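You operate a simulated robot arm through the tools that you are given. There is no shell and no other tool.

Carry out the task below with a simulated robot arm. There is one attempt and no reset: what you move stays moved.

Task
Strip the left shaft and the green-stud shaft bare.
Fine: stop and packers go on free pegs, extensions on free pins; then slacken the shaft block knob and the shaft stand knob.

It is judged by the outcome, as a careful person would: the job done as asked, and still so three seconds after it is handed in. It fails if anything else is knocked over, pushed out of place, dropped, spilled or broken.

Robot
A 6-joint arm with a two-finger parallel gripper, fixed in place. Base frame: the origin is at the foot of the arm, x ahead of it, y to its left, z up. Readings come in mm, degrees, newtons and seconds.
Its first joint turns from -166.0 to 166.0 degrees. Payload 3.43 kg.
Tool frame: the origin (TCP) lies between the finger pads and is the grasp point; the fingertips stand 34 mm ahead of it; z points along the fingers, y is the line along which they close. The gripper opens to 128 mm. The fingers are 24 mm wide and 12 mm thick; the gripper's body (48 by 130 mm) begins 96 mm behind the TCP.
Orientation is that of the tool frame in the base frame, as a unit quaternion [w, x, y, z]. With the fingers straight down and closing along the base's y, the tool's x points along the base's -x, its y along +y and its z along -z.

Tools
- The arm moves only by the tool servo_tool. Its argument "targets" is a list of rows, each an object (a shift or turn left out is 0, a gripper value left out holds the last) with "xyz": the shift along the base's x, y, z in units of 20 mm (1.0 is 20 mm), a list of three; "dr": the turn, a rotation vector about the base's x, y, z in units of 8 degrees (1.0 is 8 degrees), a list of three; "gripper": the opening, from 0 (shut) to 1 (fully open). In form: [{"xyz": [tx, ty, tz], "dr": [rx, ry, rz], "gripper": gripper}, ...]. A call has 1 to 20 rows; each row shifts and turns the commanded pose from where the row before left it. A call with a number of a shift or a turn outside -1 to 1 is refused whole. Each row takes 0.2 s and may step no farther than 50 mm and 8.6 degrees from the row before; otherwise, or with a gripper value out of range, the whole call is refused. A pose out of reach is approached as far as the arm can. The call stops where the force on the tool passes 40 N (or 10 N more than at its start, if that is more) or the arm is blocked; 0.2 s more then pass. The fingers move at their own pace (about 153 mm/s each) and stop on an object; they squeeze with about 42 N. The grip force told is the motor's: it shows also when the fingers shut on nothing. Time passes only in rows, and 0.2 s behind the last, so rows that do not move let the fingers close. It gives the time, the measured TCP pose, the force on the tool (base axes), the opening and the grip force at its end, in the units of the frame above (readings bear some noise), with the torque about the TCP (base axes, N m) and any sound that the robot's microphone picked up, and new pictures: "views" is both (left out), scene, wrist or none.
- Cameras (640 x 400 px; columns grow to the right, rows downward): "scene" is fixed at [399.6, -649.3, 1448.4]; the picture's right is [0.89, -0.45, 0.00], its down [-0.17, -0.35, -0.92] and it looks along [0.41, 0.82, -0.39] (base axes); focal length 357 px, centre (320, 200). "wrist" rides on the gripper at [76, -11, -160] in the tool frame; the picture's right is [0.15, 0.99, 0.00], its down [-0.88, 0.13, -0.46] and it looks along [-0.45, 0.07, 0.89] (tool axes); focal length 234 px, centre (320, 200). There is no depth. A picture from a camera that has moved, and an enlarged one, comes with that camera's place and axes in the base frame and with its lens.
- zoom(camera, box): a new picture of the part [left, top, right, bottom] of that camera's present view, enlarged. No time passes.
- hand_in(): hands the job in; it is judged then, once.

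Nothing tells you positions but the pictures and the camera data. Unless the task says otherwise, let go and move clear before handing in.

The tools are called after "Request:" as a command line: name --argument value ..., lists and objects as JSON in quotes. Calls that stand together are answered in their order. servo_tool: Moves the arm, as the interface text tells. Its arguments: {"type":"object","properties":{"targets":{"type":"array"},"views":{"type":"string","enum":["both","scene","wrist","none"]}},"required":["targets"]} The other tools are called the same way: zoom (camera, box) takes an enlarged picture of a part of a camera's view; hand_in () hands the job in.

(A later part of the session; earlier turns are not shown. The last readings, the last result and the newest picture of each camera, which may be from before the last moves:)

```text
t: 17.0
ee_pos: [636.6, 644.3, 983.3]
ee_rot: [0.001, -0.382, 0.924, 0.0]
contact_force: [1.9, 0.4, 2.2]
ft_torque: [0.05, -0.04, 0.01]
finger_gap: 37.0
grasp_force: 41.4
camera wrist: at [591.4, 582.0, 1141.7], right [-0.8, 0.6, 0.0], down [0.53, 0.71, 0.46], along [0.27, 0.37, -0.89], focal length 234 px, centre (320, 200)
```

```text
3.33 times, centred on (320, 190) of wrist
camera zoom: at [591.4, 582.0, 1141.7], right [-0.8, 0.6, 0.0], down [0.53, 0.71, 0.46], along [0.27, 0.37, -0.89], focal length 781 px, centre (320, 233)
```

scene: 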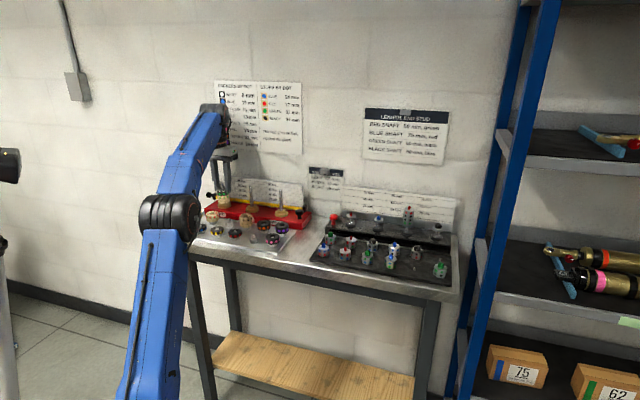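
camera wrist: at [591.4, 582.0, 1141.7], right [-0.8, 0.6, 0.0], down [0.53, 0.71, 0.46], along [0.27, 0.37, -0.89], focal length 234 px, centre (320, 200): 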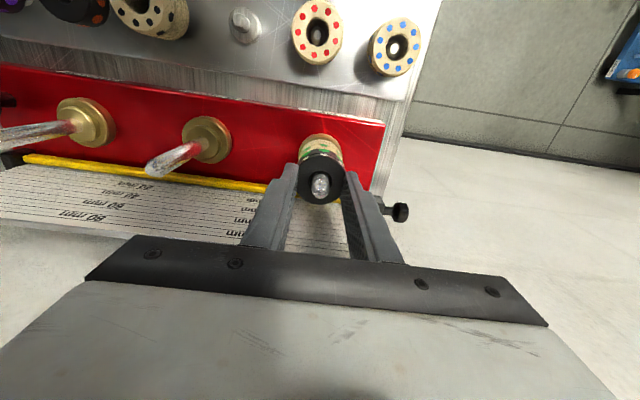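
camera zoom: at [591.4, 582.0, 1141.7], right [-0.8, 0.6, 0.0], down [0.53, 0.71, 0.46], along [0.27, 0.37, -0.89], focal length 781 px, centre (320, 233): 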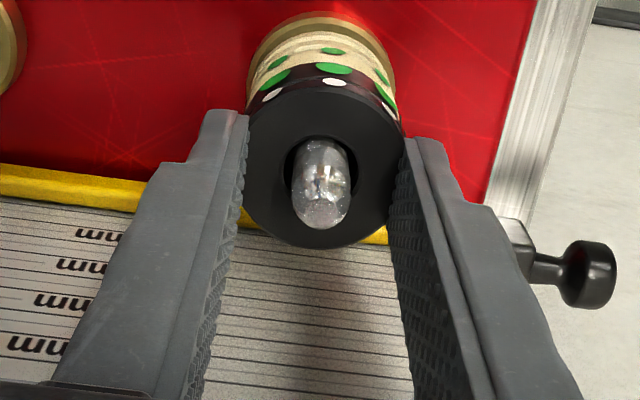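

Request:
servo_tool --targets '[{"xyz": [0, 0, 0.15]}, {"xyz": [0, 0, 0.15]}, {"xyz": [0, 0, 0.15]}, {"xyz": [0, 0, 0.15]}, {"xyz": [0, 0, 0]}]'

Request:
zoom --camera "scene" --box '[205, 165, 255, 215]'

Request:
zoom --camera "wrist" --box '[240, 130, 400, 250]'

```text
t: 18.2
ee_pos: [637.2, 644.2, 996.1]
ee_rot: [0.0, -0.381, 0.924, 0.001]
contact_force: [0.6, 0.6, -1.2]
ft_torque: [-0.02, 0.02, 0.01]
finger_gap: 37.0
grasp_force: 41.5
camera wrist: at [591.4, 581.8, 1153.9], right [-0.8, 0.6, 0.0], down [0.53, 0.71, 0.46], along [0.27, 0.37, -0.89], focal length 234 px, centre (320, 200)
```

scene: 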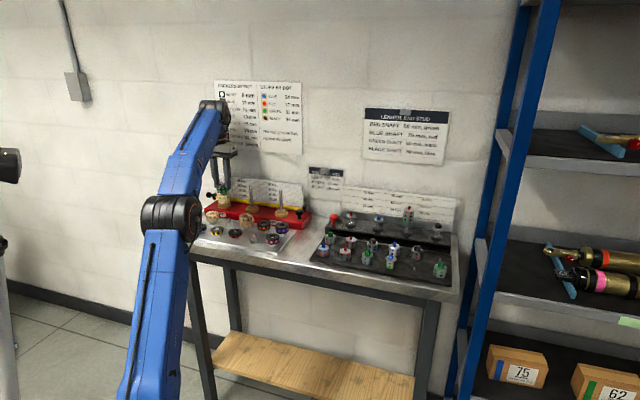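
wrist: 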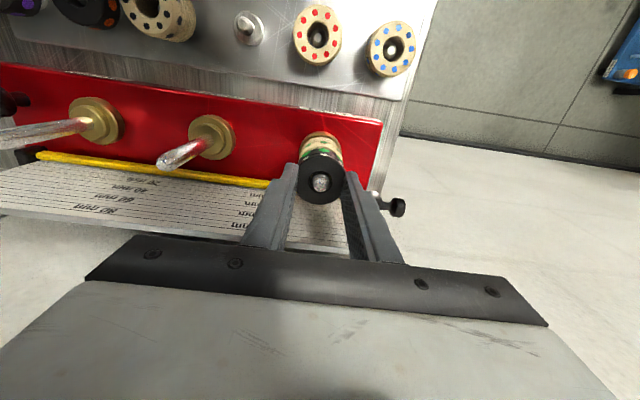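

```text
8.00 times, centred on (230, 190) of scene
camera zoom: at [399.6, -649.3, 1448.4], right [0.89, -0.45, 0.0], down [-0.17, -0.35, -0.92], along [0.41, 0.82, -0.39], focal length 2856 px, centre (1040, 280)
```

zoom: 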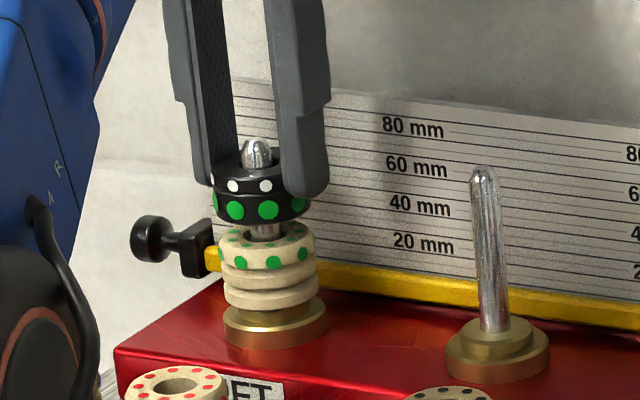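

```text
3.33 times, centred on (320, 190) of wrist
camera zoom: at [591.4, 581.8, 1153.9], right [-0.8, 0.6, 0.0], down [0.53, 0.71, 0.46], along [0.27, 0.37, -0.89], focal length 781 px, centre (320, 233)
```

zoom: 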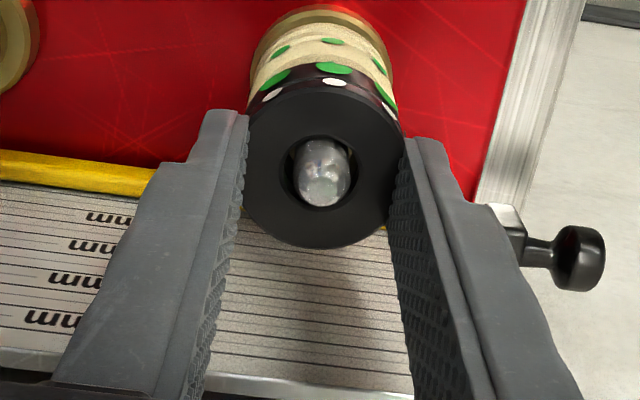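

Both the green and white packers came up together this time, so the grip was a little too deep. I'll set them back down, reopen, and regrip about 2 mm higher.

Request:
servo_tool --targets '[{"xyz": [0, 0, -0.3]}, {"xyz": [0, 0, -0.3]}, {"xyz": [0, 0, 0]}, {"xyz": [0, 0, 0], "gripper": 0.42}, {"xyz": [0, 0, 0]}, {"xyz": [0, 0, 0.11]}, {"xyz": [0, 0, 0]}, {"xyz": [0, 0, 0], "gripper": 0}, {"xyz": [0, 0, 0]}, {"xyz": [0, 0, 0]}, {"xyz": [0, 0, 0]}]'

Request:
zoom --camera "scene" --box '[205, 165, 255, 215]'

```text
t: 20.6
ee_pos: [638.2, 644.2, 985.7]
ee_rot: [0.001, -0.382, 0.924, 0.0]
contact_force: [0.1, 0.3, 1.3]
ft_torque: [0.01, 0.0, 0.0]
finger_gap: 36.6
grasp_force: 41.7
camera wrist: at [592.2, 581.9, 1143.9], right [-0.8, 0.6, 0.0], down [0.53, 0.71, 0.46], along [0.27, 0.37, -0.89], focal length 234 px, centre (320, 200)
```

scene: 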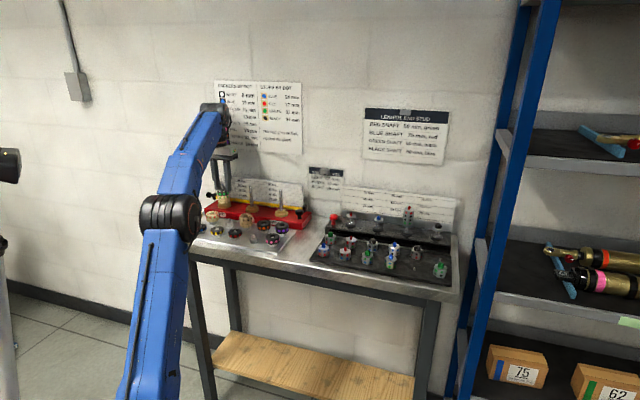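
wrist: 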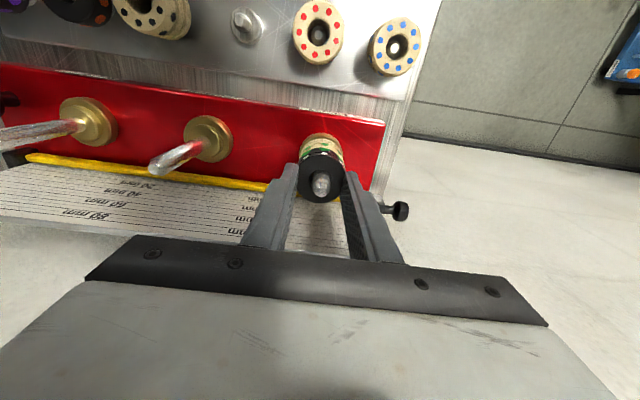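

```text
8.00 times, centred on (230, 190) of scene
camera zoom: at [399.6, -649.3, 1448.4], right [0.89, -0.45, 0.0], down [-0.17, -0.35, -0.92], along [0.41, 0.82, -0.39], focal length 2856 px, centre (1040, 280)
```

zoom: 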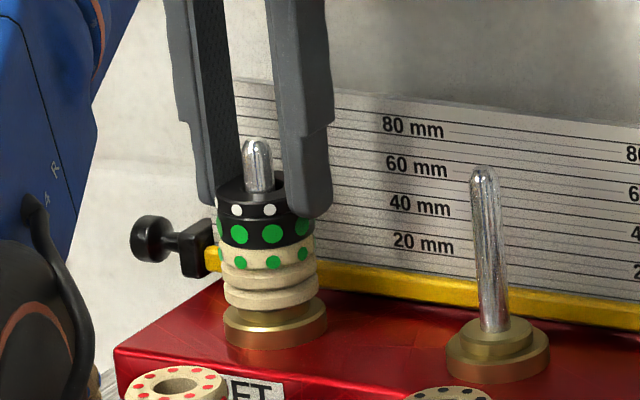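

Request:
servo_tool --targets '[{"xyz": [0, 0, 0.15]}, {"xyz": [0, 0, 0.15]}, {"xyz": [0, 0, 0.15]}, {"xyz": [0, 0, 0.15]}, {"xyz": [0, 0, 0]}]' --views "scene"

Request:
zoom --camera "scene" --box '[205, 165, 255, 215]'

Request:
zoom --camera "wrist" --box '[240, 130, 400, 250]'

```text
t: 21.8
ee_pos: [638.1, 643.1, 998.3]
ee_rot: [0.001, -0.382, 0.924, 0.001]
contact_force: [-0.7, -0.3, -0.5]
ft_torque: [0.02, 0.0, -0.01]
finger_gap: 37.1
grasp_force: 41.8
```

scene: 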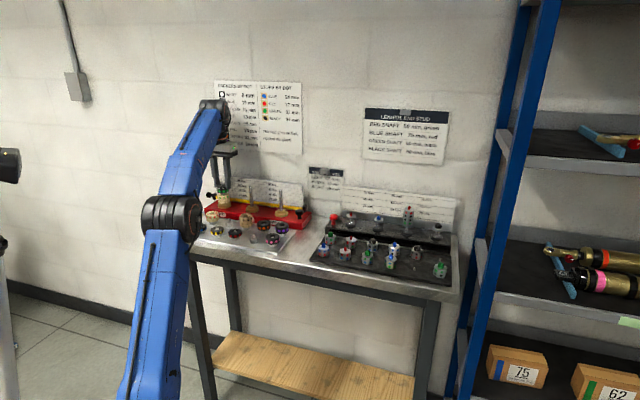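

```text
8.00 times, centred on (230, 190) of scene
camera zoom: at [399.6, -649.3, 1448.4], right [0.89, -0.45, 0.0], down [-0.17, -0.35, -0.92], along [0.41, 0.82, -0.39], focal length 2856 px, centre (1040, 280)
```

zoom: 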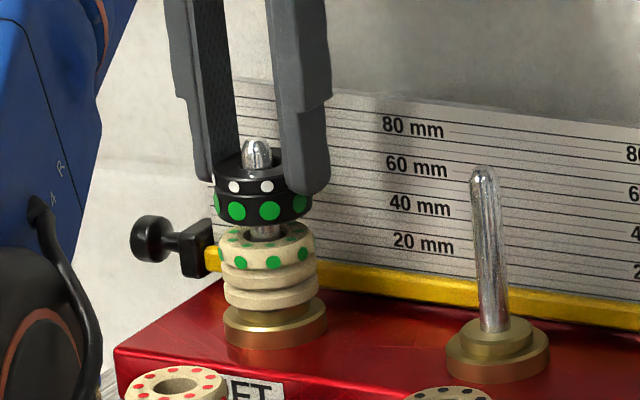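

```text
3.33 times, centred on (320, 190) of wrist
camera zoom: at [592.1, 581.6, 1155.7], right [-0.8, 0.6, 0.0], down [0.53, 0.71, 0.46], along [0.27, 0.37, -0.89], focal length 781 px, centre (320, 233)
```

zoom: 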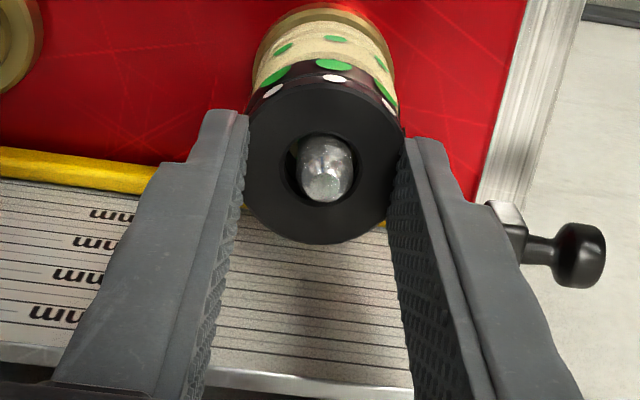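

Request:
zoom --camera "scene" --box '[225, 180, 250, 205]'

Request:
zoom --camera "wrist" --box '[280, 145, 360, 205]'

```text
16.00 times, centred on (238, 192) of scene
camera zoom: at [399.6, -649.3, 1448.4], right [0.89, -0.45, 0.0], down [-0.17, -0.35, -0.92], along [0.41, 0.82, -0.39], focal length 5711 px, centre (1640, 320)
```

zoom: 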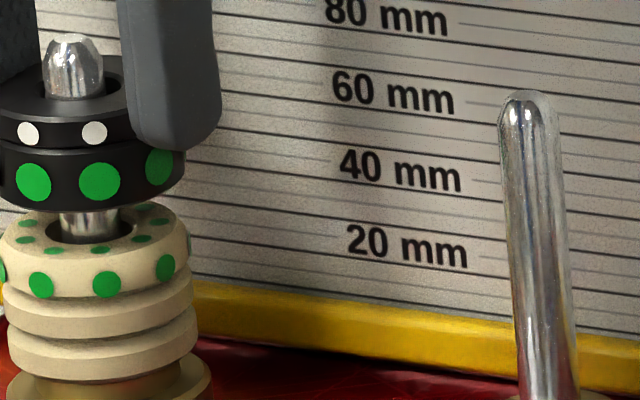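

```text
6.67 times, centred on (320, 175) of wrist
camera zoom: at [592.1, 581.6, 1155.7], right [-0.8, 0.6, 0.0], down [0.53, 0.71, 0.46], along [0.27, 0.37, -0.89], focal length 1561 px, centre (320, 367)
```

zoom: 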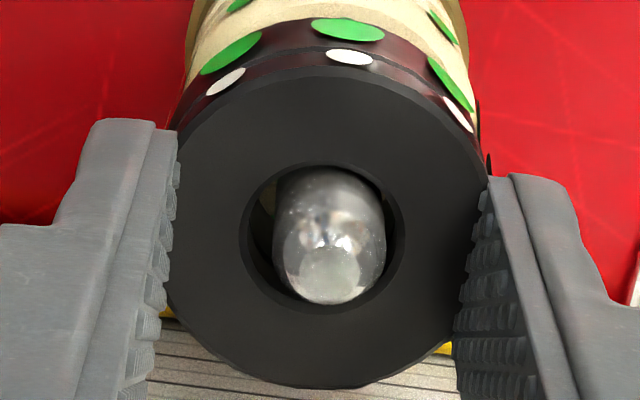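

Still both. I'll set down again and regrip another ~1.2 mm higher.

Request:
servo_tool --targets '[{"xyz": [0, 0, -0.3]}, {"xyz": [0, 0, -0.3]}, {"xyz": [0, 0, 0]}, {"xyz": [0, 0, 0], "gripper": 0.42}, {"xyz": [0, 0, 0]}, {"xyz": [0, 0, 0.06]}, {"xyz": [0, 0, 0]}, {"xyz": [0, 0, 0], "gripper": 0}, {"xyz": [0, 0, 0]}, {"xyz": [0, 0, 0]}, {"xyz": [0, 0, 0]}, {"xyz": [0, 0, 0.1]}, {"xyz": [0, 0, 0.1]}, {"xyz": [0, 0, 0.1]}, {"xyz": [0, 0, 0.1]}, {"xyz": [0, 0, 0]}]' --views "scene"

Request:
zoom --camera "scene" --box '[215, 175, 250, 205]'

Request:
zoom --camera "wrist" --box '[280, 145, 360, 205]'

```text
t: 25.2
ee_pos: [637.5, 644.5, 994.4]
ee_rot: [0.001, -0.381, 0.924, 0.001]
contact_force: [-0.2, 0.7, 1.0]
ft_torque: [-0.01, 0.0, 0.01]
finger_gap: 36.7
grasp_force: 42.1
```

scene: 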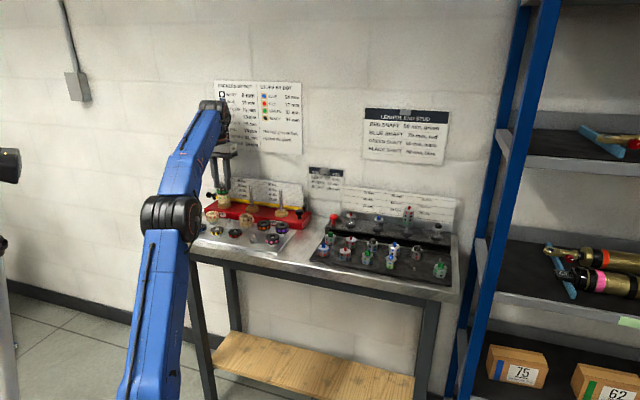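

```text
13.33 times, centred on (232, 190) of scene
camera zoom: at [399.6, -649.3, 1448.4], right [0.89, -0.45, 0.0], down [-0.17, -0.35, -0.92], along [0.41, 0.82, -0.39], focal length 4759 px, centre (1487, 333)
```

zoom: 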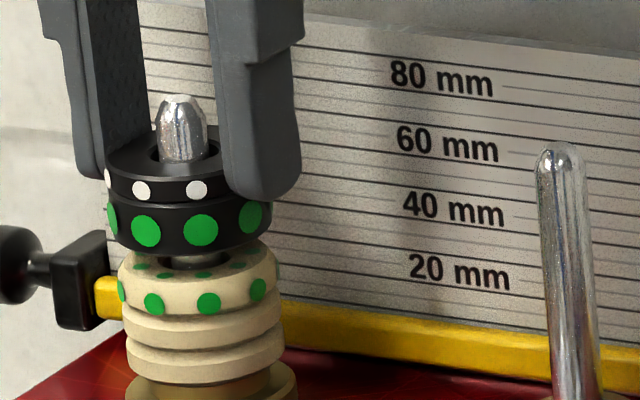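

```text
6.67 times, centred on (320, 175) of wrist
camera zoom: at [591.0, 581.9, 1153.0], right [-0.8, 0.6, 0.0], down [0.53, 0.71, 0.46], along [0.27, 0.37, -0.89], focal length 1561 px, centre (320, 367)
```

zoom: 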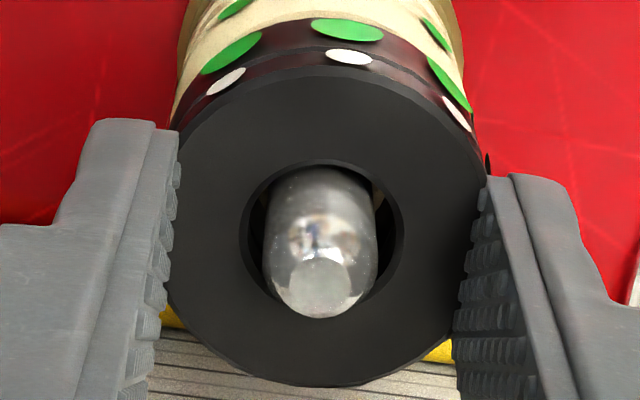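

Both again. One more try slightly higher (~1 mm), with a slower lift.

Request:
servo_tool --targets '[{"xyz": [0, 0, -0.2]}, {"xyz": [0, 0, -0.2]}, {"xyz": [0, 0, 0]}, {"xyz": [0, 0, 0], "gripper": 0.42}, {"xyz": [0, 0, 0]}, {"xyz": [0, 0, 0.05]}, {"xyz": [0, 0, 0]}, {"xyz": [0, 0, 0], "gripper": 0}, {"xyz": [0, 0, 0]}, {"xyz": [0, 0, 0]}, {"xyz": [0, 0, 0]}, {"xyz": [0, 0, 0.05]}, {"xyz": [0, 0, 0.05]}, {"xyz": [0, 0, 0.05]}, {"xyz": [0, 0, 0.05]}, {"xyz": [0, 0, 0]}]' --views "scene"

Request:
zoom --camera "scene" --box '[215, 175, 250, 205]'

Request:
zoom --camera "wrist" --box '[280, 145, 360, 205]'

```text
t: 28.6
ee_pos: [636.9, 643.7, 991.8]
ee_rot: [0.001, -0.382, 0.924, 0.0]
contact_force: [0.1, 0.0, -0.5]
ft_torque: [-0.03, -0.01, 0.0]
finger_gap: 36.8
grasp_force: 42.4
```

scene: 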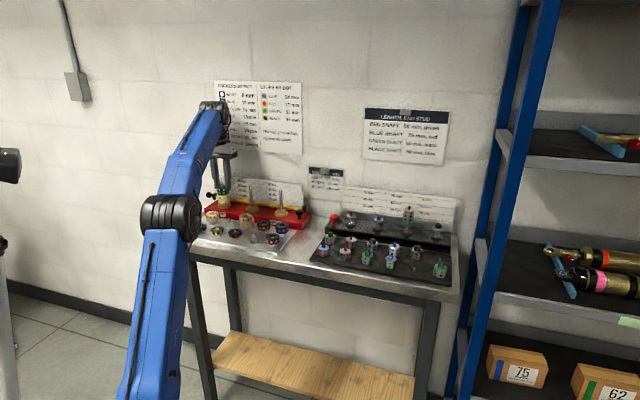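

```text
13.33 times, centred on (232, 190) of scene
camera zoom: at [399.6, -649.3, 1448.4], right [0.89, -0.45, 0.0], down [-0.17, -0.35, -0.92], along [0.41, 0.82, -0.39], focal length 4759 px, centre (1487, 333)
```

zoom: 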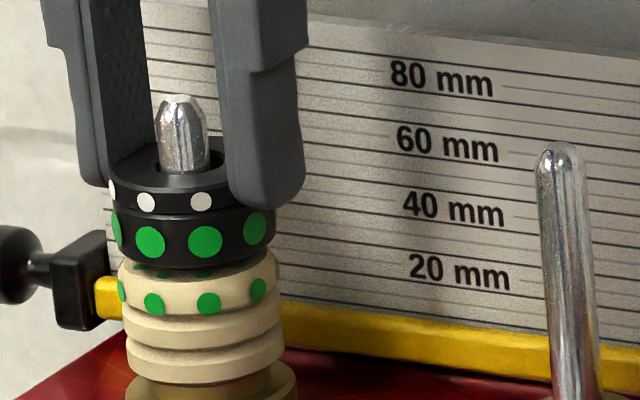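

```text
6.67 times, centred on (320, 175) of wrist
camera zoom: at [591.8, 581.4, 1150.6], right [-0.8, 0.6, 0.0], down [0.53, 0.71, 0.46], along [0.27, 0.37, -0.89], focal length 1561 px, centre (320, 367)
```

zoom: 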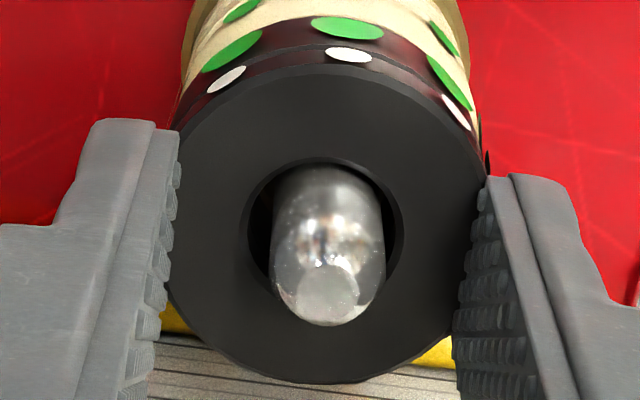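

Request:
servo_tool --targets '[{"xyz": [0, 0, -0.1]}, {"xyz": [0, 0, -0.1]}, {"xyz": [0, 0, 0]}, {"xyz": [0, 0, 0], "gripper": 0.42}, {"xyz": [0, 0, 0]}, {"xyz": [0, 0, 0.08]}, {"xyz": [0, 0, 0]}, {"xyz": [0, 0, 0], "gripper": 0}, {"xyz": [0, 0, 0]}, {"xyz": [0, 0, 0]}, {"xyz": [0, 0, 0]}, {"xyz": [0, 0, 0.05]}, {"xyz": [0, 0, 0.05]}, {"xyz": [0, 0, 0.05]}, {"xyz": [0, 0, 0.05]}, {"xyz": [0, 0, 0]}]' --views "scene"

Request:
zoom --camera "scene" --box '[215, 175, 250, 205]'

Request:
zoom --camera "wrist" --box '[280, 145, 360, 205]'

```text
t: 32.0
ee_pos: [637.6, 643.7, 994.1]
ee_rot: [0.001, -0.383, 0.924, 0.001]
contact_force: [0.1, -0.1, 0.3]
ft_torque: [-0.04, -0.02, -0.02]
finger_gap: 36.5
grasp_force: 42.0
```

scene: 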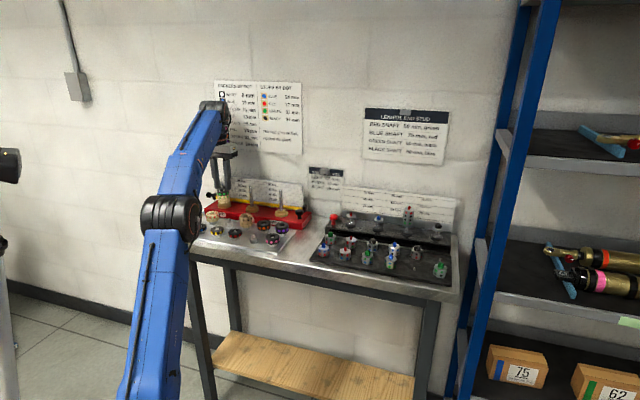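

```text
13.33 times, centred on (232, 190) of scene
camera zoom: at [399.6, -649.3, 1448.4], right [0.89, -0.45, 0.0], down [-0.17, -0.35, -0.92], along [0.41, 0.82, -0.39], focal length 4759 px, centre (1487, 333)
```

zoom: 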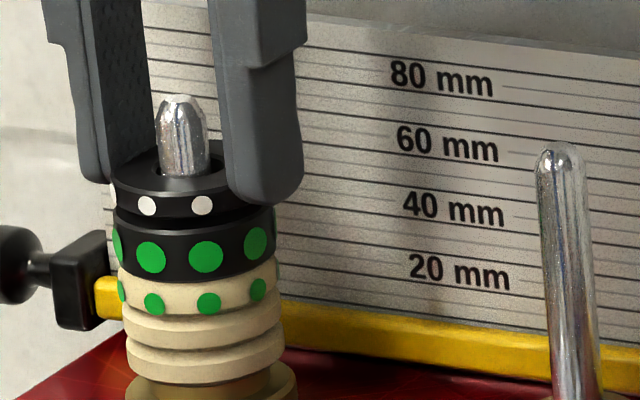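

```text
6.67 times, centred on (320, 175) of wrist
camera zoom: at [591.8, 581.6, 1151.7], right [-0.8, 0.6, 0.0], down [0.53, 0.71, 0.46], along [0.27, 0.37, -0.89], focal length 1561 px, centre (320, 367)
```

zoom: 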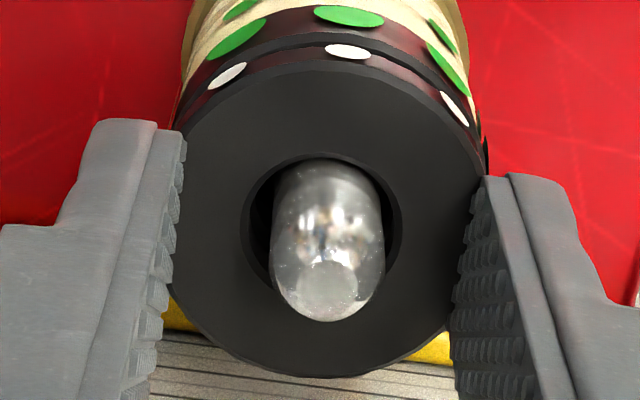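

Now only the white packer is up. I'll keep lifting gently until it clears the shaft tip.

Request:
servo_tool --targets '[{"xyz": [0, 0, 0.15]}, {"xyz": [0, 0, 0.2]}, {"xyz": [0, 0, 0.2]}, {"xyz": [0, 0, 0.2]}, {"xyz": [0, 0, 0.2]}, {"xyz": [0, 0, 0.2]}, {"xyz": [0, 0, 0.2]}, {"xyz": [0, 0, 0.2]}, {"xyz": [0, 0, 0.2]}, {"xyz": [0, 0, 0]}]'

Request:
zoom --camera "scene" --box '[205, 155, 255, 205]'

Request:
zoom --camera "wrist" --box '[280, 145, 360, 205]'

```text
t: 34.2
ee_pos: [637.4, 643.7, 1027.8]
ee_rot: [0.001, -0.382, 0.924, 0.0]
contact_force: [0.1, 0.3, -0.4]
ft_torque: [0.04, 0.01, 0.05]
finger_gap: 36.3
grasp_force: 41.3
camera wrist: at [591.9, 581.5, 1186.3], right [-0.8, 0.6, 0.0], down [0.53, 0.71, 0.46], along [0.27, 0.37, -0.89], focal length 234 px, centre (320, 200)
```

scene: 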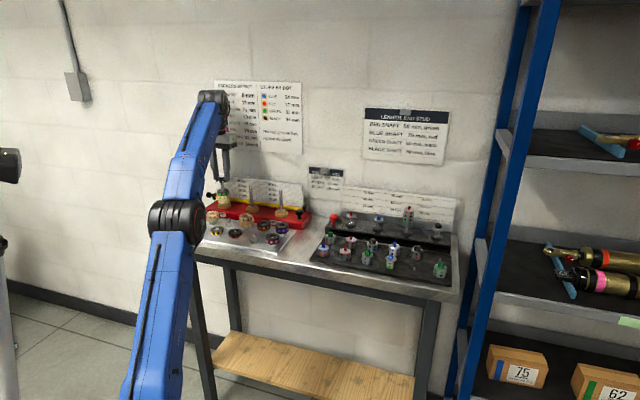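
wrist: 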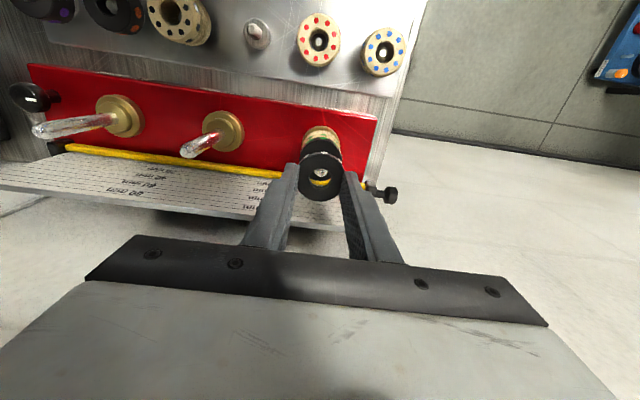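

```text
8.00 times, centred on (230, 180) of scene
camera zoom: at [399.6, -649.3, 1448.4], right [0.89, -0.45, 0.0], down [-0.17, -0.35, -0.92], along [0.41, 0.82, -0.39], focal length 2856 px, centre (1040, 360)
```

zoom: 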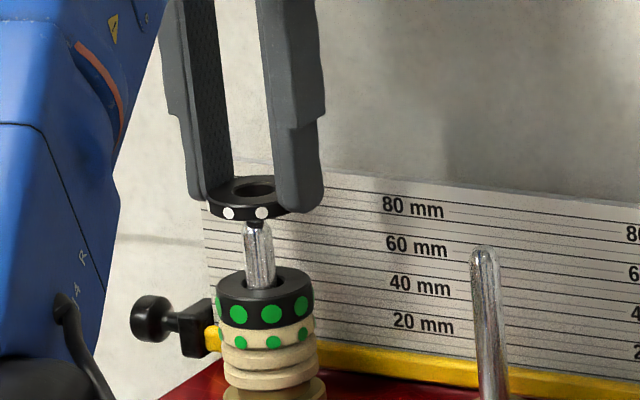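

```text
6.67 times, centred on (320, 175) of wrist
camera zoom: at [591.9, 581.5, 1186.3], right [-0.8, 0.6, 0.0], down [0.53, 0.71, 0.46], along [0.27, 0.37, -0.89], focal length 1561 px, centre (320, 367)
```

zoom: 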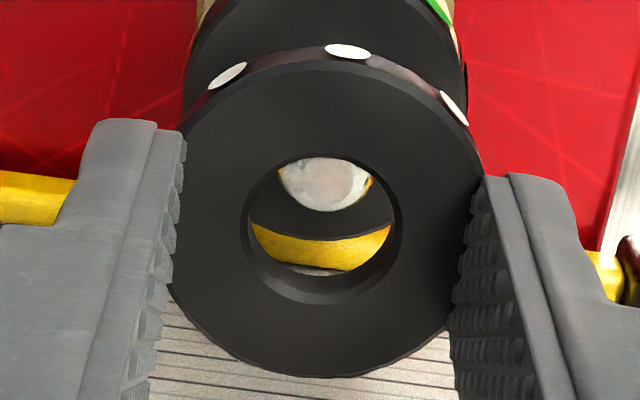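

The white packer is just about clear of the shaft tip. I'll raise another 10 mm, carry it to the free peg at the front-left corner (~(472, 547)) and stop above it for a look.

Request:
servo_tool --targets '[{"xyz": [0, 0, 0.3]}, {"xyz": [0, 0, 0.3]}, {"xyz": [-0.4, -0.3, 0]}, {"xyz": [-0.9, -0.52, 0]}, {"xyz": [-0.9, -0.52, 0]}, {"xyz": [-0.9, -0.52, 0]}, {"xyz": [-0.9, -0.52, 0]}, {"xyz": [-0.9, -0.52, 0]}, {"xyz": [-0.9, -0.52, -0.3]}, {"xyz": [-0.9, -0.52, -0.5]}, {"xyz": [-0.9, -0.5, -0.5]}, {"xyz": [-0.7, -0.4, -0.5]}, {"xyz": [0, 0, -0.5]}, {"xyz": [0, 0, -0.5]}, {"xyz": [0, 0, 0]}]'

Request:
zoom --camera "wrist" --box '[240, 120, 400, 240]'

Request:
zoom --camera "scene" --box '[160, 170, 240, 250]'

```text
t: 37.4
ee_pos: [467.5, 541.4, 978.6]
ee_rot: [0.0, -0.382, 0.924, 0.0]
contact_force: [-0.1, -0.4, 0.7]
ft_torque: [-0.02, 0.01, 0.0]
finger_gap: 36.7
grasp_force: 41.6
out of reach, approached as far as the arm can: row 1, 2
camera wrist: at [423.0, 479.2, 1136.8], right [-0.8, 0.6, 0.0], down [0.53, 0.71, 0.46], along [0.27, 0.37, -0.89], focal length 234 px, centre (320, 200)
```

scene: 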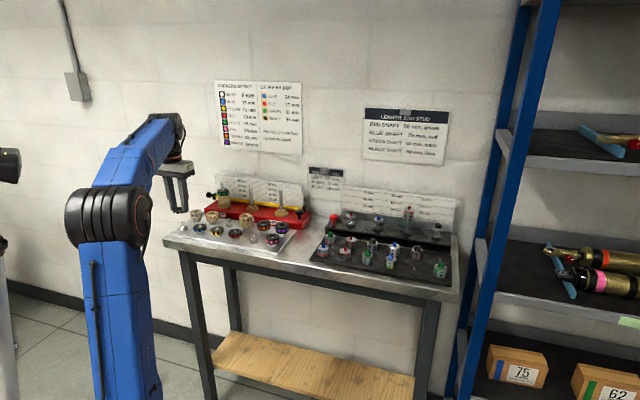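
wrist: 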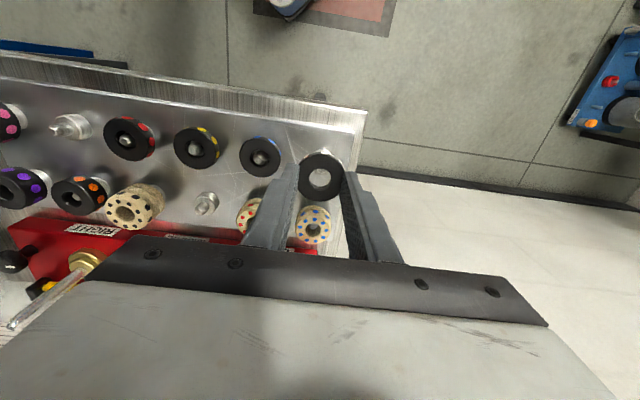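

```text
3.33 times, centred on (320, 180) of wrist
camera zoom: at [423.0, 479.2, 1136.8], right [-0.8, 0.6, 0.0], down [0.53, 0.71, 0.46], along [0.27, 0.37, -0.89], focal length 781 px, centre (320, 267)
```

zoom: 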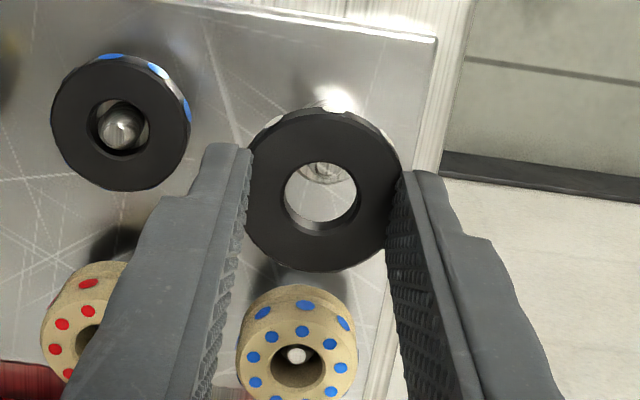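

```text
5.00 times, centred on (200, 210) of scene
camera zoom: at [399.6, -649.3, 1448.4], right [0.89, -0.45, 0.0], down [-0.17, -0.35, -0.92], along [0.41, 0.82, -0.39], focal length 1785 px, centre (920, 150)
```

zoom: 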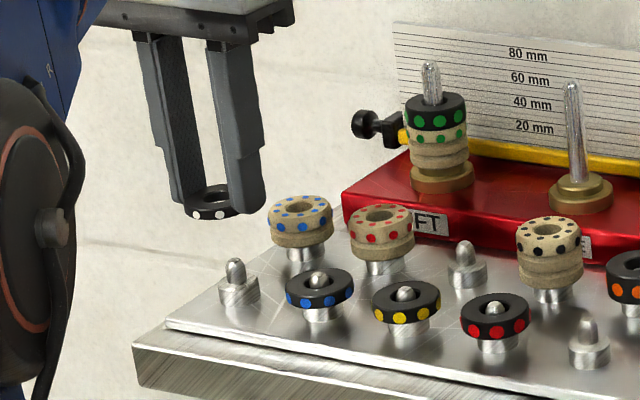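

Request:
zoom --camera "wrist" --box '[296, 145, 346, 185]'

```text
10.00 times, centred on (321, 165) of wrist
camera zoom: at [423.0, 479.2, 1136.8], right [-0.8, 0.6, 0.0], down [0.53, 0.71, 0.46], along [0.27, 0.37, -0.89], focal length 2342 px, centre (310, 550)
```

zoom: 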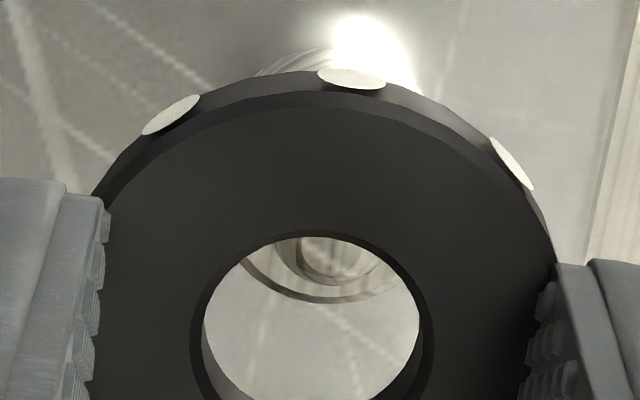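

Through the packer's hole I can see the peg, which works out to about (472.5, 550.4). I'll shift over it, lower to just above the tip and re-check.

Request:
servo_tool --targets '[{"xyz": [0.24, 0.51, 0]}, {"xyz": [0, 0, -0.4]}, {"xyz": [0, 0, -0.4]}, {"xyz": [0, 0, -0.4]}, {"xyz": [0, 0, -0.4]}, {"xyz": [0, 0, -0.2]}, {"xyz": [0, 0, 0]}]' --views "scene"

Request:
zoom --camera "wrist" --box '[280, 140, 360, 200]'

Request:
zoom --camera "scene" --box '[185, 190, 235, 240]'

```text
t: 39.0
ee_pos: [472.6, 553.4, 943.3]
ee_rot: [0.001, -0.383, 0.924, 0.001]
contact_force: [0.3, 0.4, 1.0]
ft_torque: [-0.03, 0.01, 0.0]
finger_gap: 36.7
grasp_force: 42.1
```

scene: 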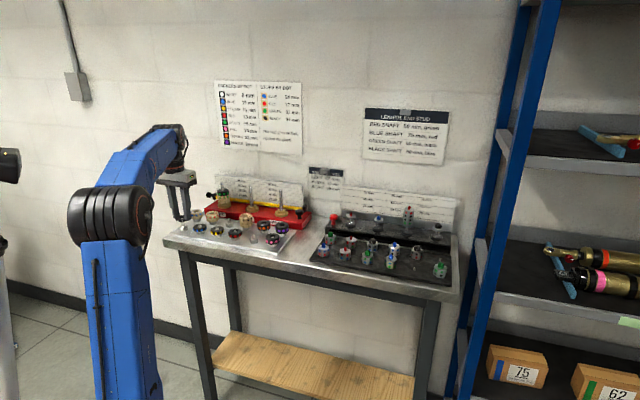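

```text
6.67 times, centred on (320, 170) of wrist
camera zoom: at [427.3, 490.3, 1100.8], right [-0.8, 0.6, 0.0], down [0.53, 0.71, 0.46], along [0.27, 0.37, -0.89], focal length 1561 px, centre (320, 400)
```

zoom: 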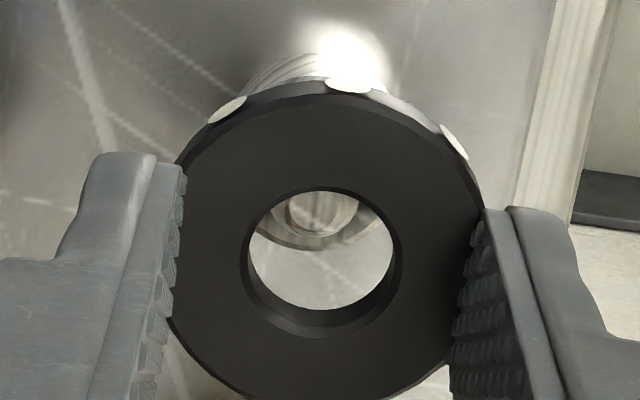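

```text
8.00 times, centred on (210, 215) of scene
camera zoom: at [399.6, -649.3, 1448.4], right [0.89, -0.45, 0.0], down [-0.17, -0.35, -0.92], along [0.41, 0.82, -0.39], focal length 2856 px, centre (1200, 80)
```

zoom: 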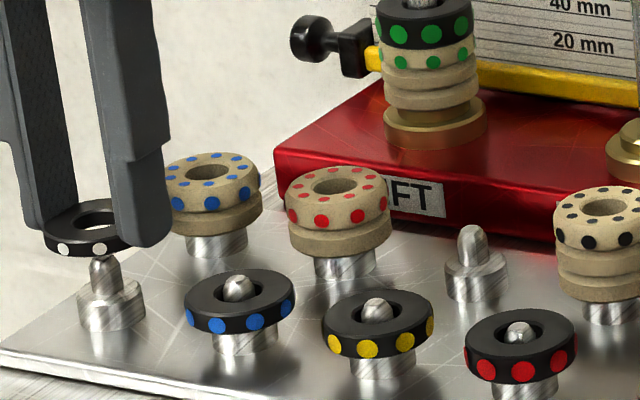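

Request:
servo_tool --targets '[{"xyz": [0, 0, -0.2]}, {"xyz": [0, 0, -0.2]}, {"xyz": [0, 0, -0.2]}, {"xyz": [0, 0, 0]}]' --views "none"

Request:
zoom --camera "wrist" --box '[280, 140, 360, 200]'

Request:
zoom --camera "scene" --box '[185, 190, 235, 240]'

```text
t: 40.0
ee_pos: [472.5, 551.3, 929.6]
ee_rot: [0.001, -0.382, 0.924, 0.0]
contact_force: [0.6, 0.4, 0.5]
ft_torque: [0.01, 0.04, -0.02]
finger_gap: 36.3
grasp_force: 42.0
```

```text
6.67 times, centred on (320, 170) of wrist
camera zoom: at [427.6, 490.3, 1088.7], right [-0.8, 0.6, 0.0], down [0.53, 0.71, 0.46], along [0.27, 0.37, -0.89], focal length 1561 px, centre (320, 400)
```

zoom: 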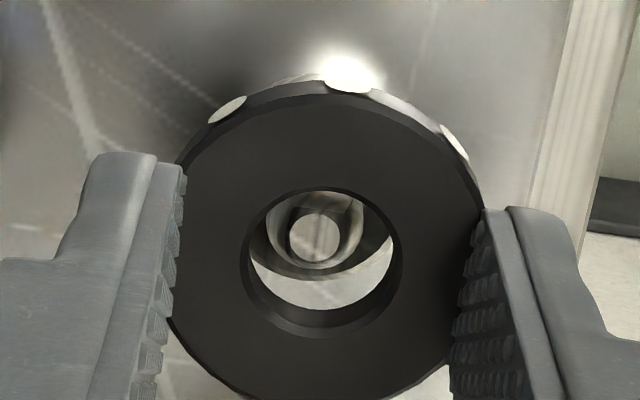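

```text
8.00 times, centred on (210, 215) of scene
camera zoom: at [399.6, -649.3, 1448.4], right [0.89, -0.45, 0.0], down [-0.17, -0.35, -0.92], along [0.41, 0.82, -0.39], focal length 2856 px, centre (1200, 80)
```

zoom: 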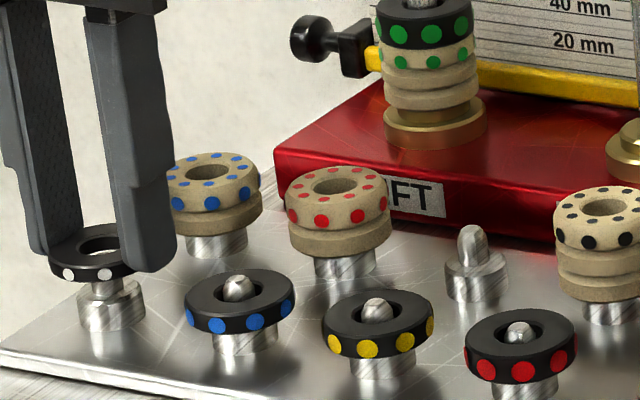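

The peg tip is inside the packer's hole. I'll lower in small steps and watch the force.

Request:
servo_tool --targets '[{"xyz": [0, 0, -0.1]}, {"xyz": [0, 0, -0.1]}, {"xyz": [0, 0, -0.1]}, {"xyz": [0, 0, 0]}]' --views "none"

Request:
zoom --camera "scene" --box '[185, 190, 235, 240]'

Request:
zoom --camera "wrist" --box '[280, 140, 360, 200]'

```text
t: 41.0
ee_pos: [474.2, 551.9, 924.8]
ee_rot: [0.002, -0.381, 0.925, 0.001]
contact_force: [0.7, -0.5, -0.8]
ft_torque: [0.03, -0.03, -0.03]
finger_gap: 36.7
grasp_force: 42.0
```

```text
8.00 times, centred on (210, 215) of scene
camera zoom: at [399.6, -649.3, 1448.4], right [0.89, -0.45, 0.0], down [-0.17, -0.35, -0.92], along [0.41, 0.82, -0.39], focal length 2856 px, centre (1200, 80)
```

zoom: 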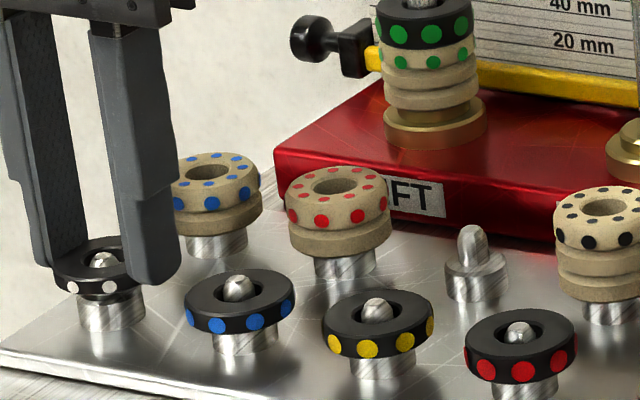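

```text
6.67 times, centred on (320, 170) of wrist
camera zoom: at [428.5, 490.2, 1082.6], right [-0.8, 0.6, 0.0], down [0.53, 0.71, 0.46], along [0.27, 0.37, -0.89], focal length 1561 px, centre (320, 400)
```

zoom: 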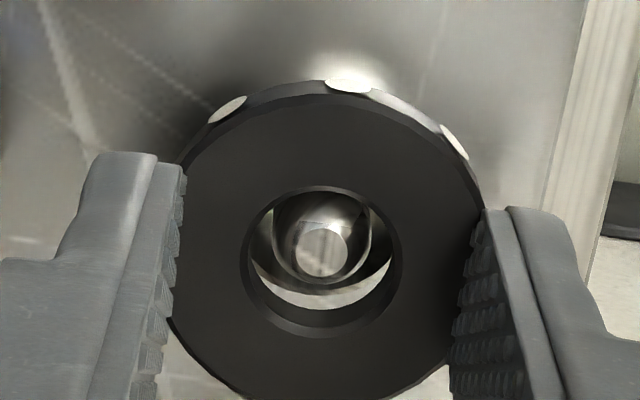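

Request:
servo_tool --targets '[{"xyz": [0, 0, -0.08]}, {"xyz": [0, 0, -0.08]}, {"xyz": [0, 0, 0]}]' --views "none"

Request:
zoom --camera "scene" --box '[185, 210, 225, 240]'

```text
t: 41.8
ee_pos: [474.1, 552.0, 920.9]
ee_rot: [0.0, -0.382, 0.924, 0.001]
contact_force: [0.0, 0.4, 0.3]
ft_torque: [0.0, 0.04, 0.01]
finger_gap: 36.3
grasp_force: 42.6
```

```text
13.33 times, centred on (205, 225) of scene
camera zoom: at [399.6, -649.3, 1448.4], right [0.89, -0.45, 0.0], down [-0.17, -0.35, -0.92], along [0.41, 0.82, -0.39], focal length 4759 px, centre (1853, -133)
```

zoom: 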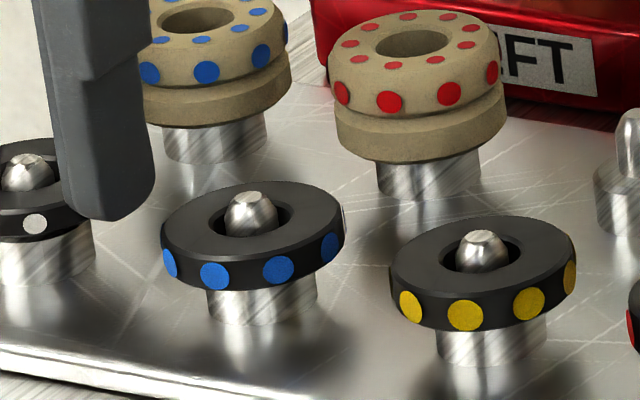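

Request:
servo_tool --targets '[{"xyz": [0, 0, -0.06]}, {"xyz": [0, 0, -0.06]}, {"xyz": [0, 0, 0]}]' --views "none"

Request:
zoom --camera "scene" --box '[180, 205, 220, 235]'

```text
t: 42.6
ee_pos: [473.1, 551.3, 918.5]
ee_rot: [0.001, -0.382, 0.924, 0.001]
contact_force: [-0.4, 0.6, 0.1]
ft_torque: [-0.01, 0.02, -0.03]
finger_gap: 36.5
grasp_force: 41.6
```

```text
13.33 times, centred on (200, 220) of scene
camera zoom: at [399.6, -649.3, 1448.4], right [0.89, -0.45, 0.0], down [-0.17, -0.35, -0.92], along [0.41, 0.82, -0.39], focal length 4759 px, centre (1920, -67)
```

zoom: 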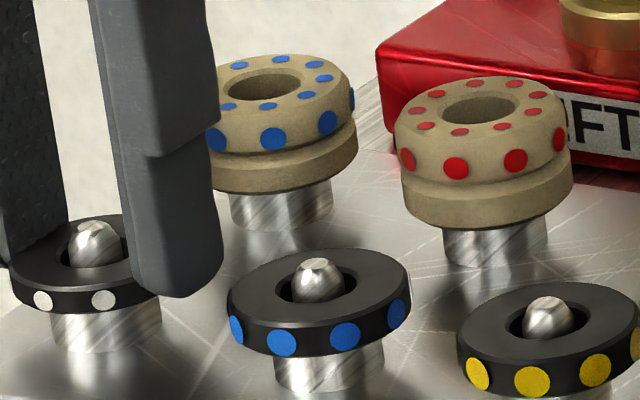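

Request:
servo_tool --targets '[{"xyz": [0, 0, -0.05]}, {"xyz": [0, 0, -0.05]}, {"xyz": [0, 0, 0]}]' --views "none"

Request:
zoom --camera "scene" --box '[180, 205, 220, 235]'

```text
t: 43.4
ee_pos: [473.9, 551.7, 917.5]
ee_rot: [0.001, -0.382, 0.924, 0.001]
contact_force: [6.4, -2.8, 24.3]
ft_torque: [-0.12, -0.16, 0.01]
finger_gap: 36.3
grasp_force: 42.7
```

```text
13.33 times, centred on (200, 220) of scene
camera zoom: at [399.6, -649.3, 1448.4], right [0.89, -0.45, 0.0], down [-0.17, -0.35, -0.92], along [0.41, 0.82, -0.39], focal length 4759 px, centre (1920, -67)
```

zoom: 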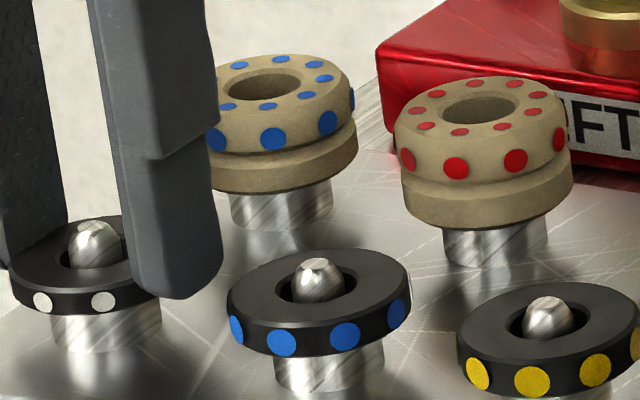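

The packer is seated (24 N down-force). I'll ease off, open just enough to release, and rise.

Request:
servo_tool --targets '[{"xyz": [0, 0, 0.05]}, {"xyz": [0, 0, 0], "gripper": 0.4}, {"xyz": [0, 0, 0]}, {"xyz": [0, 0, 0]}, {"xyz": [0, 0, 0.2]}, {"xyz": [0, 0, 0.5]}, {"xyz": [0, 0, 1]}, {"xyz": [0, 0, 1]}]'

Request:
zoom --camera "scene" --box '[180, 200, 230, 240]'

```text
t: 45.2
ee_pos: [473.1, 552.2, 971.9]
ee_rot: [0.001, -0.383, 0.924, 0.0]
contact_force: [0.4, -0.1, -0.3]
ft_torque: [-0.01, 0.01, -0.02]
finger_gap: 51.3
grasp_force: 0.0
camera wrist: at [428.6, 490.3, 1130.3], right [-0.8, 0.6, 0.0], down [0.53, 0.71, 0.46], along [0.27, 0.37, -0.89], focal length 234 px, centre (320, 200)
```

scene: 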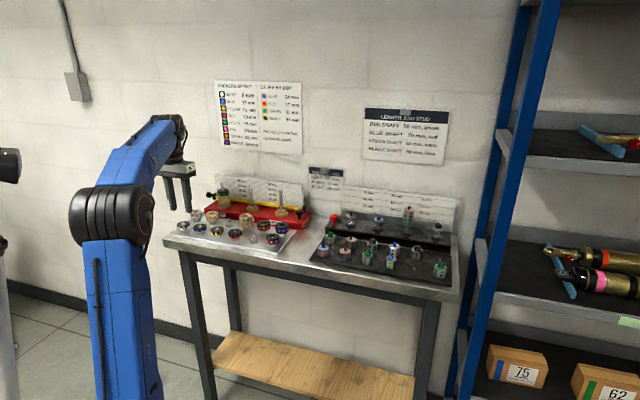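
wrist: 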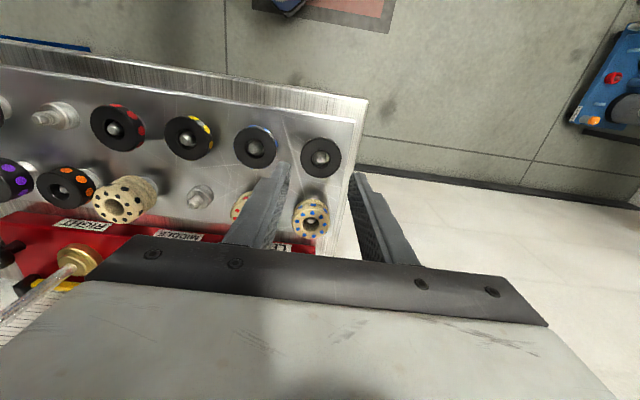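

```text
10.00 times, centred on (205, 220) of scene
camera zoom: at [399.6, -649.3, 1448.4], right [0.89, -0.45, 0.0], down [-0.17, -0.35, -0.92], along [0.41, 0.82, -0.39], focal length 3570 px, centre (1470, 0)
```

zoom: 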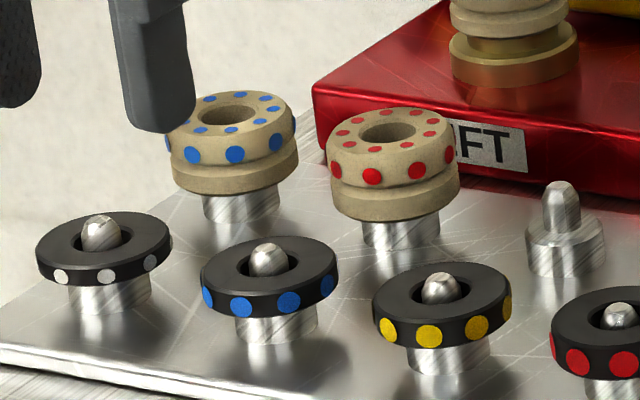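

The white packer is on the front-left peg. Back to the left shaft for the green packer.

Request:
servo_tool --targets '[{"xyz": [0.9, 0.17, 0.3], "gripper": 0.5}, {"xyz": [0.9, 0.17, 0.3]}, {"xyz": [0.9, 0.17, 0.3]}, {"xyz": [0.9, 0.17, 0.3]}, {"xyz": [0.86, 0.16, 0.2]}, {"xyz": [0.93, 0.93, 0]}, {"xyz": [0.93, 0.93, 0]}, {"xyz": [0.93, 0.93, 0]}, {"xyz": [0.85, 0.85, 0]}, {"xyz": [0, 0, -0.4]}, {"xyz": [0, 0, -0.4]}, {"xyz": [0, 0, 0]}]'

Request:
zoom --camera "wrist" --box '[240, 130, 400, 250]'

Request:
zoom --camera "scene" --box '[205, 165, 255, 215]'

```text
t: 47.8
ee_pos: [636.4, 640.7, 983.1]
ee_rot: [0.0, -0.383, 0.924, 0.0]
contact_force: [0.1, -0.1, -0.4]
ft_torque: [0.03, 0.01, 0.03]
finger_gap: 64.0
grasp_force: 0.0
camera wrist: at [591.1, 579.6, 1142.0], right [-0.8, 0.6, 0.0], down [0.53, 0.71, 0.46], along [0.27, 0.37, -0.89], focal length 234 px, centre (320, 200)
```

scene: 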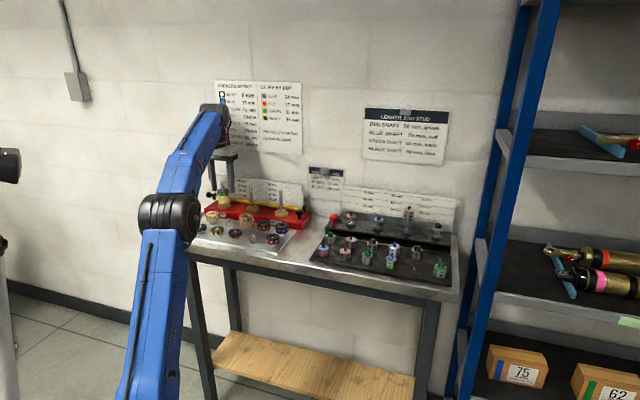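
wrist: 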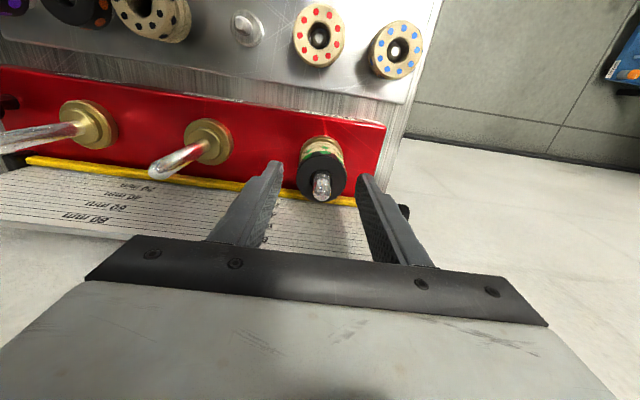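

```text
3.33 times, centred on (320, 190) of wrist
camera zoom: at [591.1, 579.6, 1142.0], right [-0.8, 0.6, 0.0], down [0.53, 0.71, 0.46], along [0.27, 0.37, -0.89], focal length 781 px, centre (320, 233)
```

zoom: 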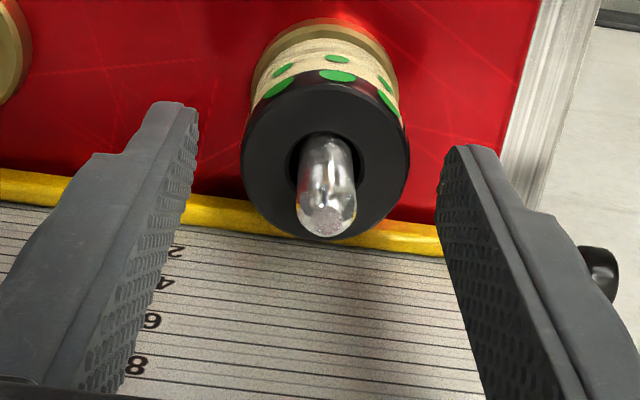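

```text
8.00 times, centred on (230, 190) of scene
camera zoom: at [399.6, -649.3, 1448.4], right [0.89, -0.45, 0.0], down [-0.17, -0.35, -0.92], along [0.41, 0.82, -0.39], focal length 2856 px, centre (1040, 280)
```

zoom: 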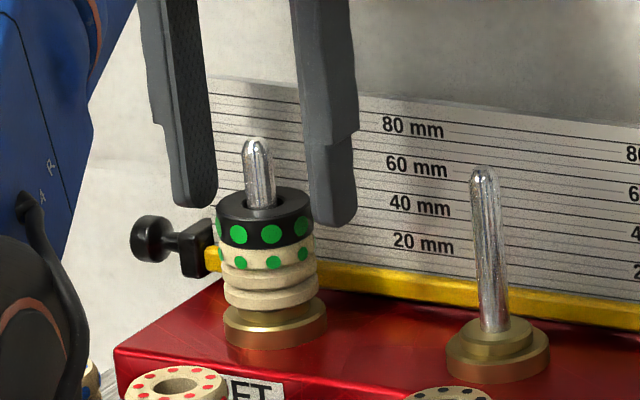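

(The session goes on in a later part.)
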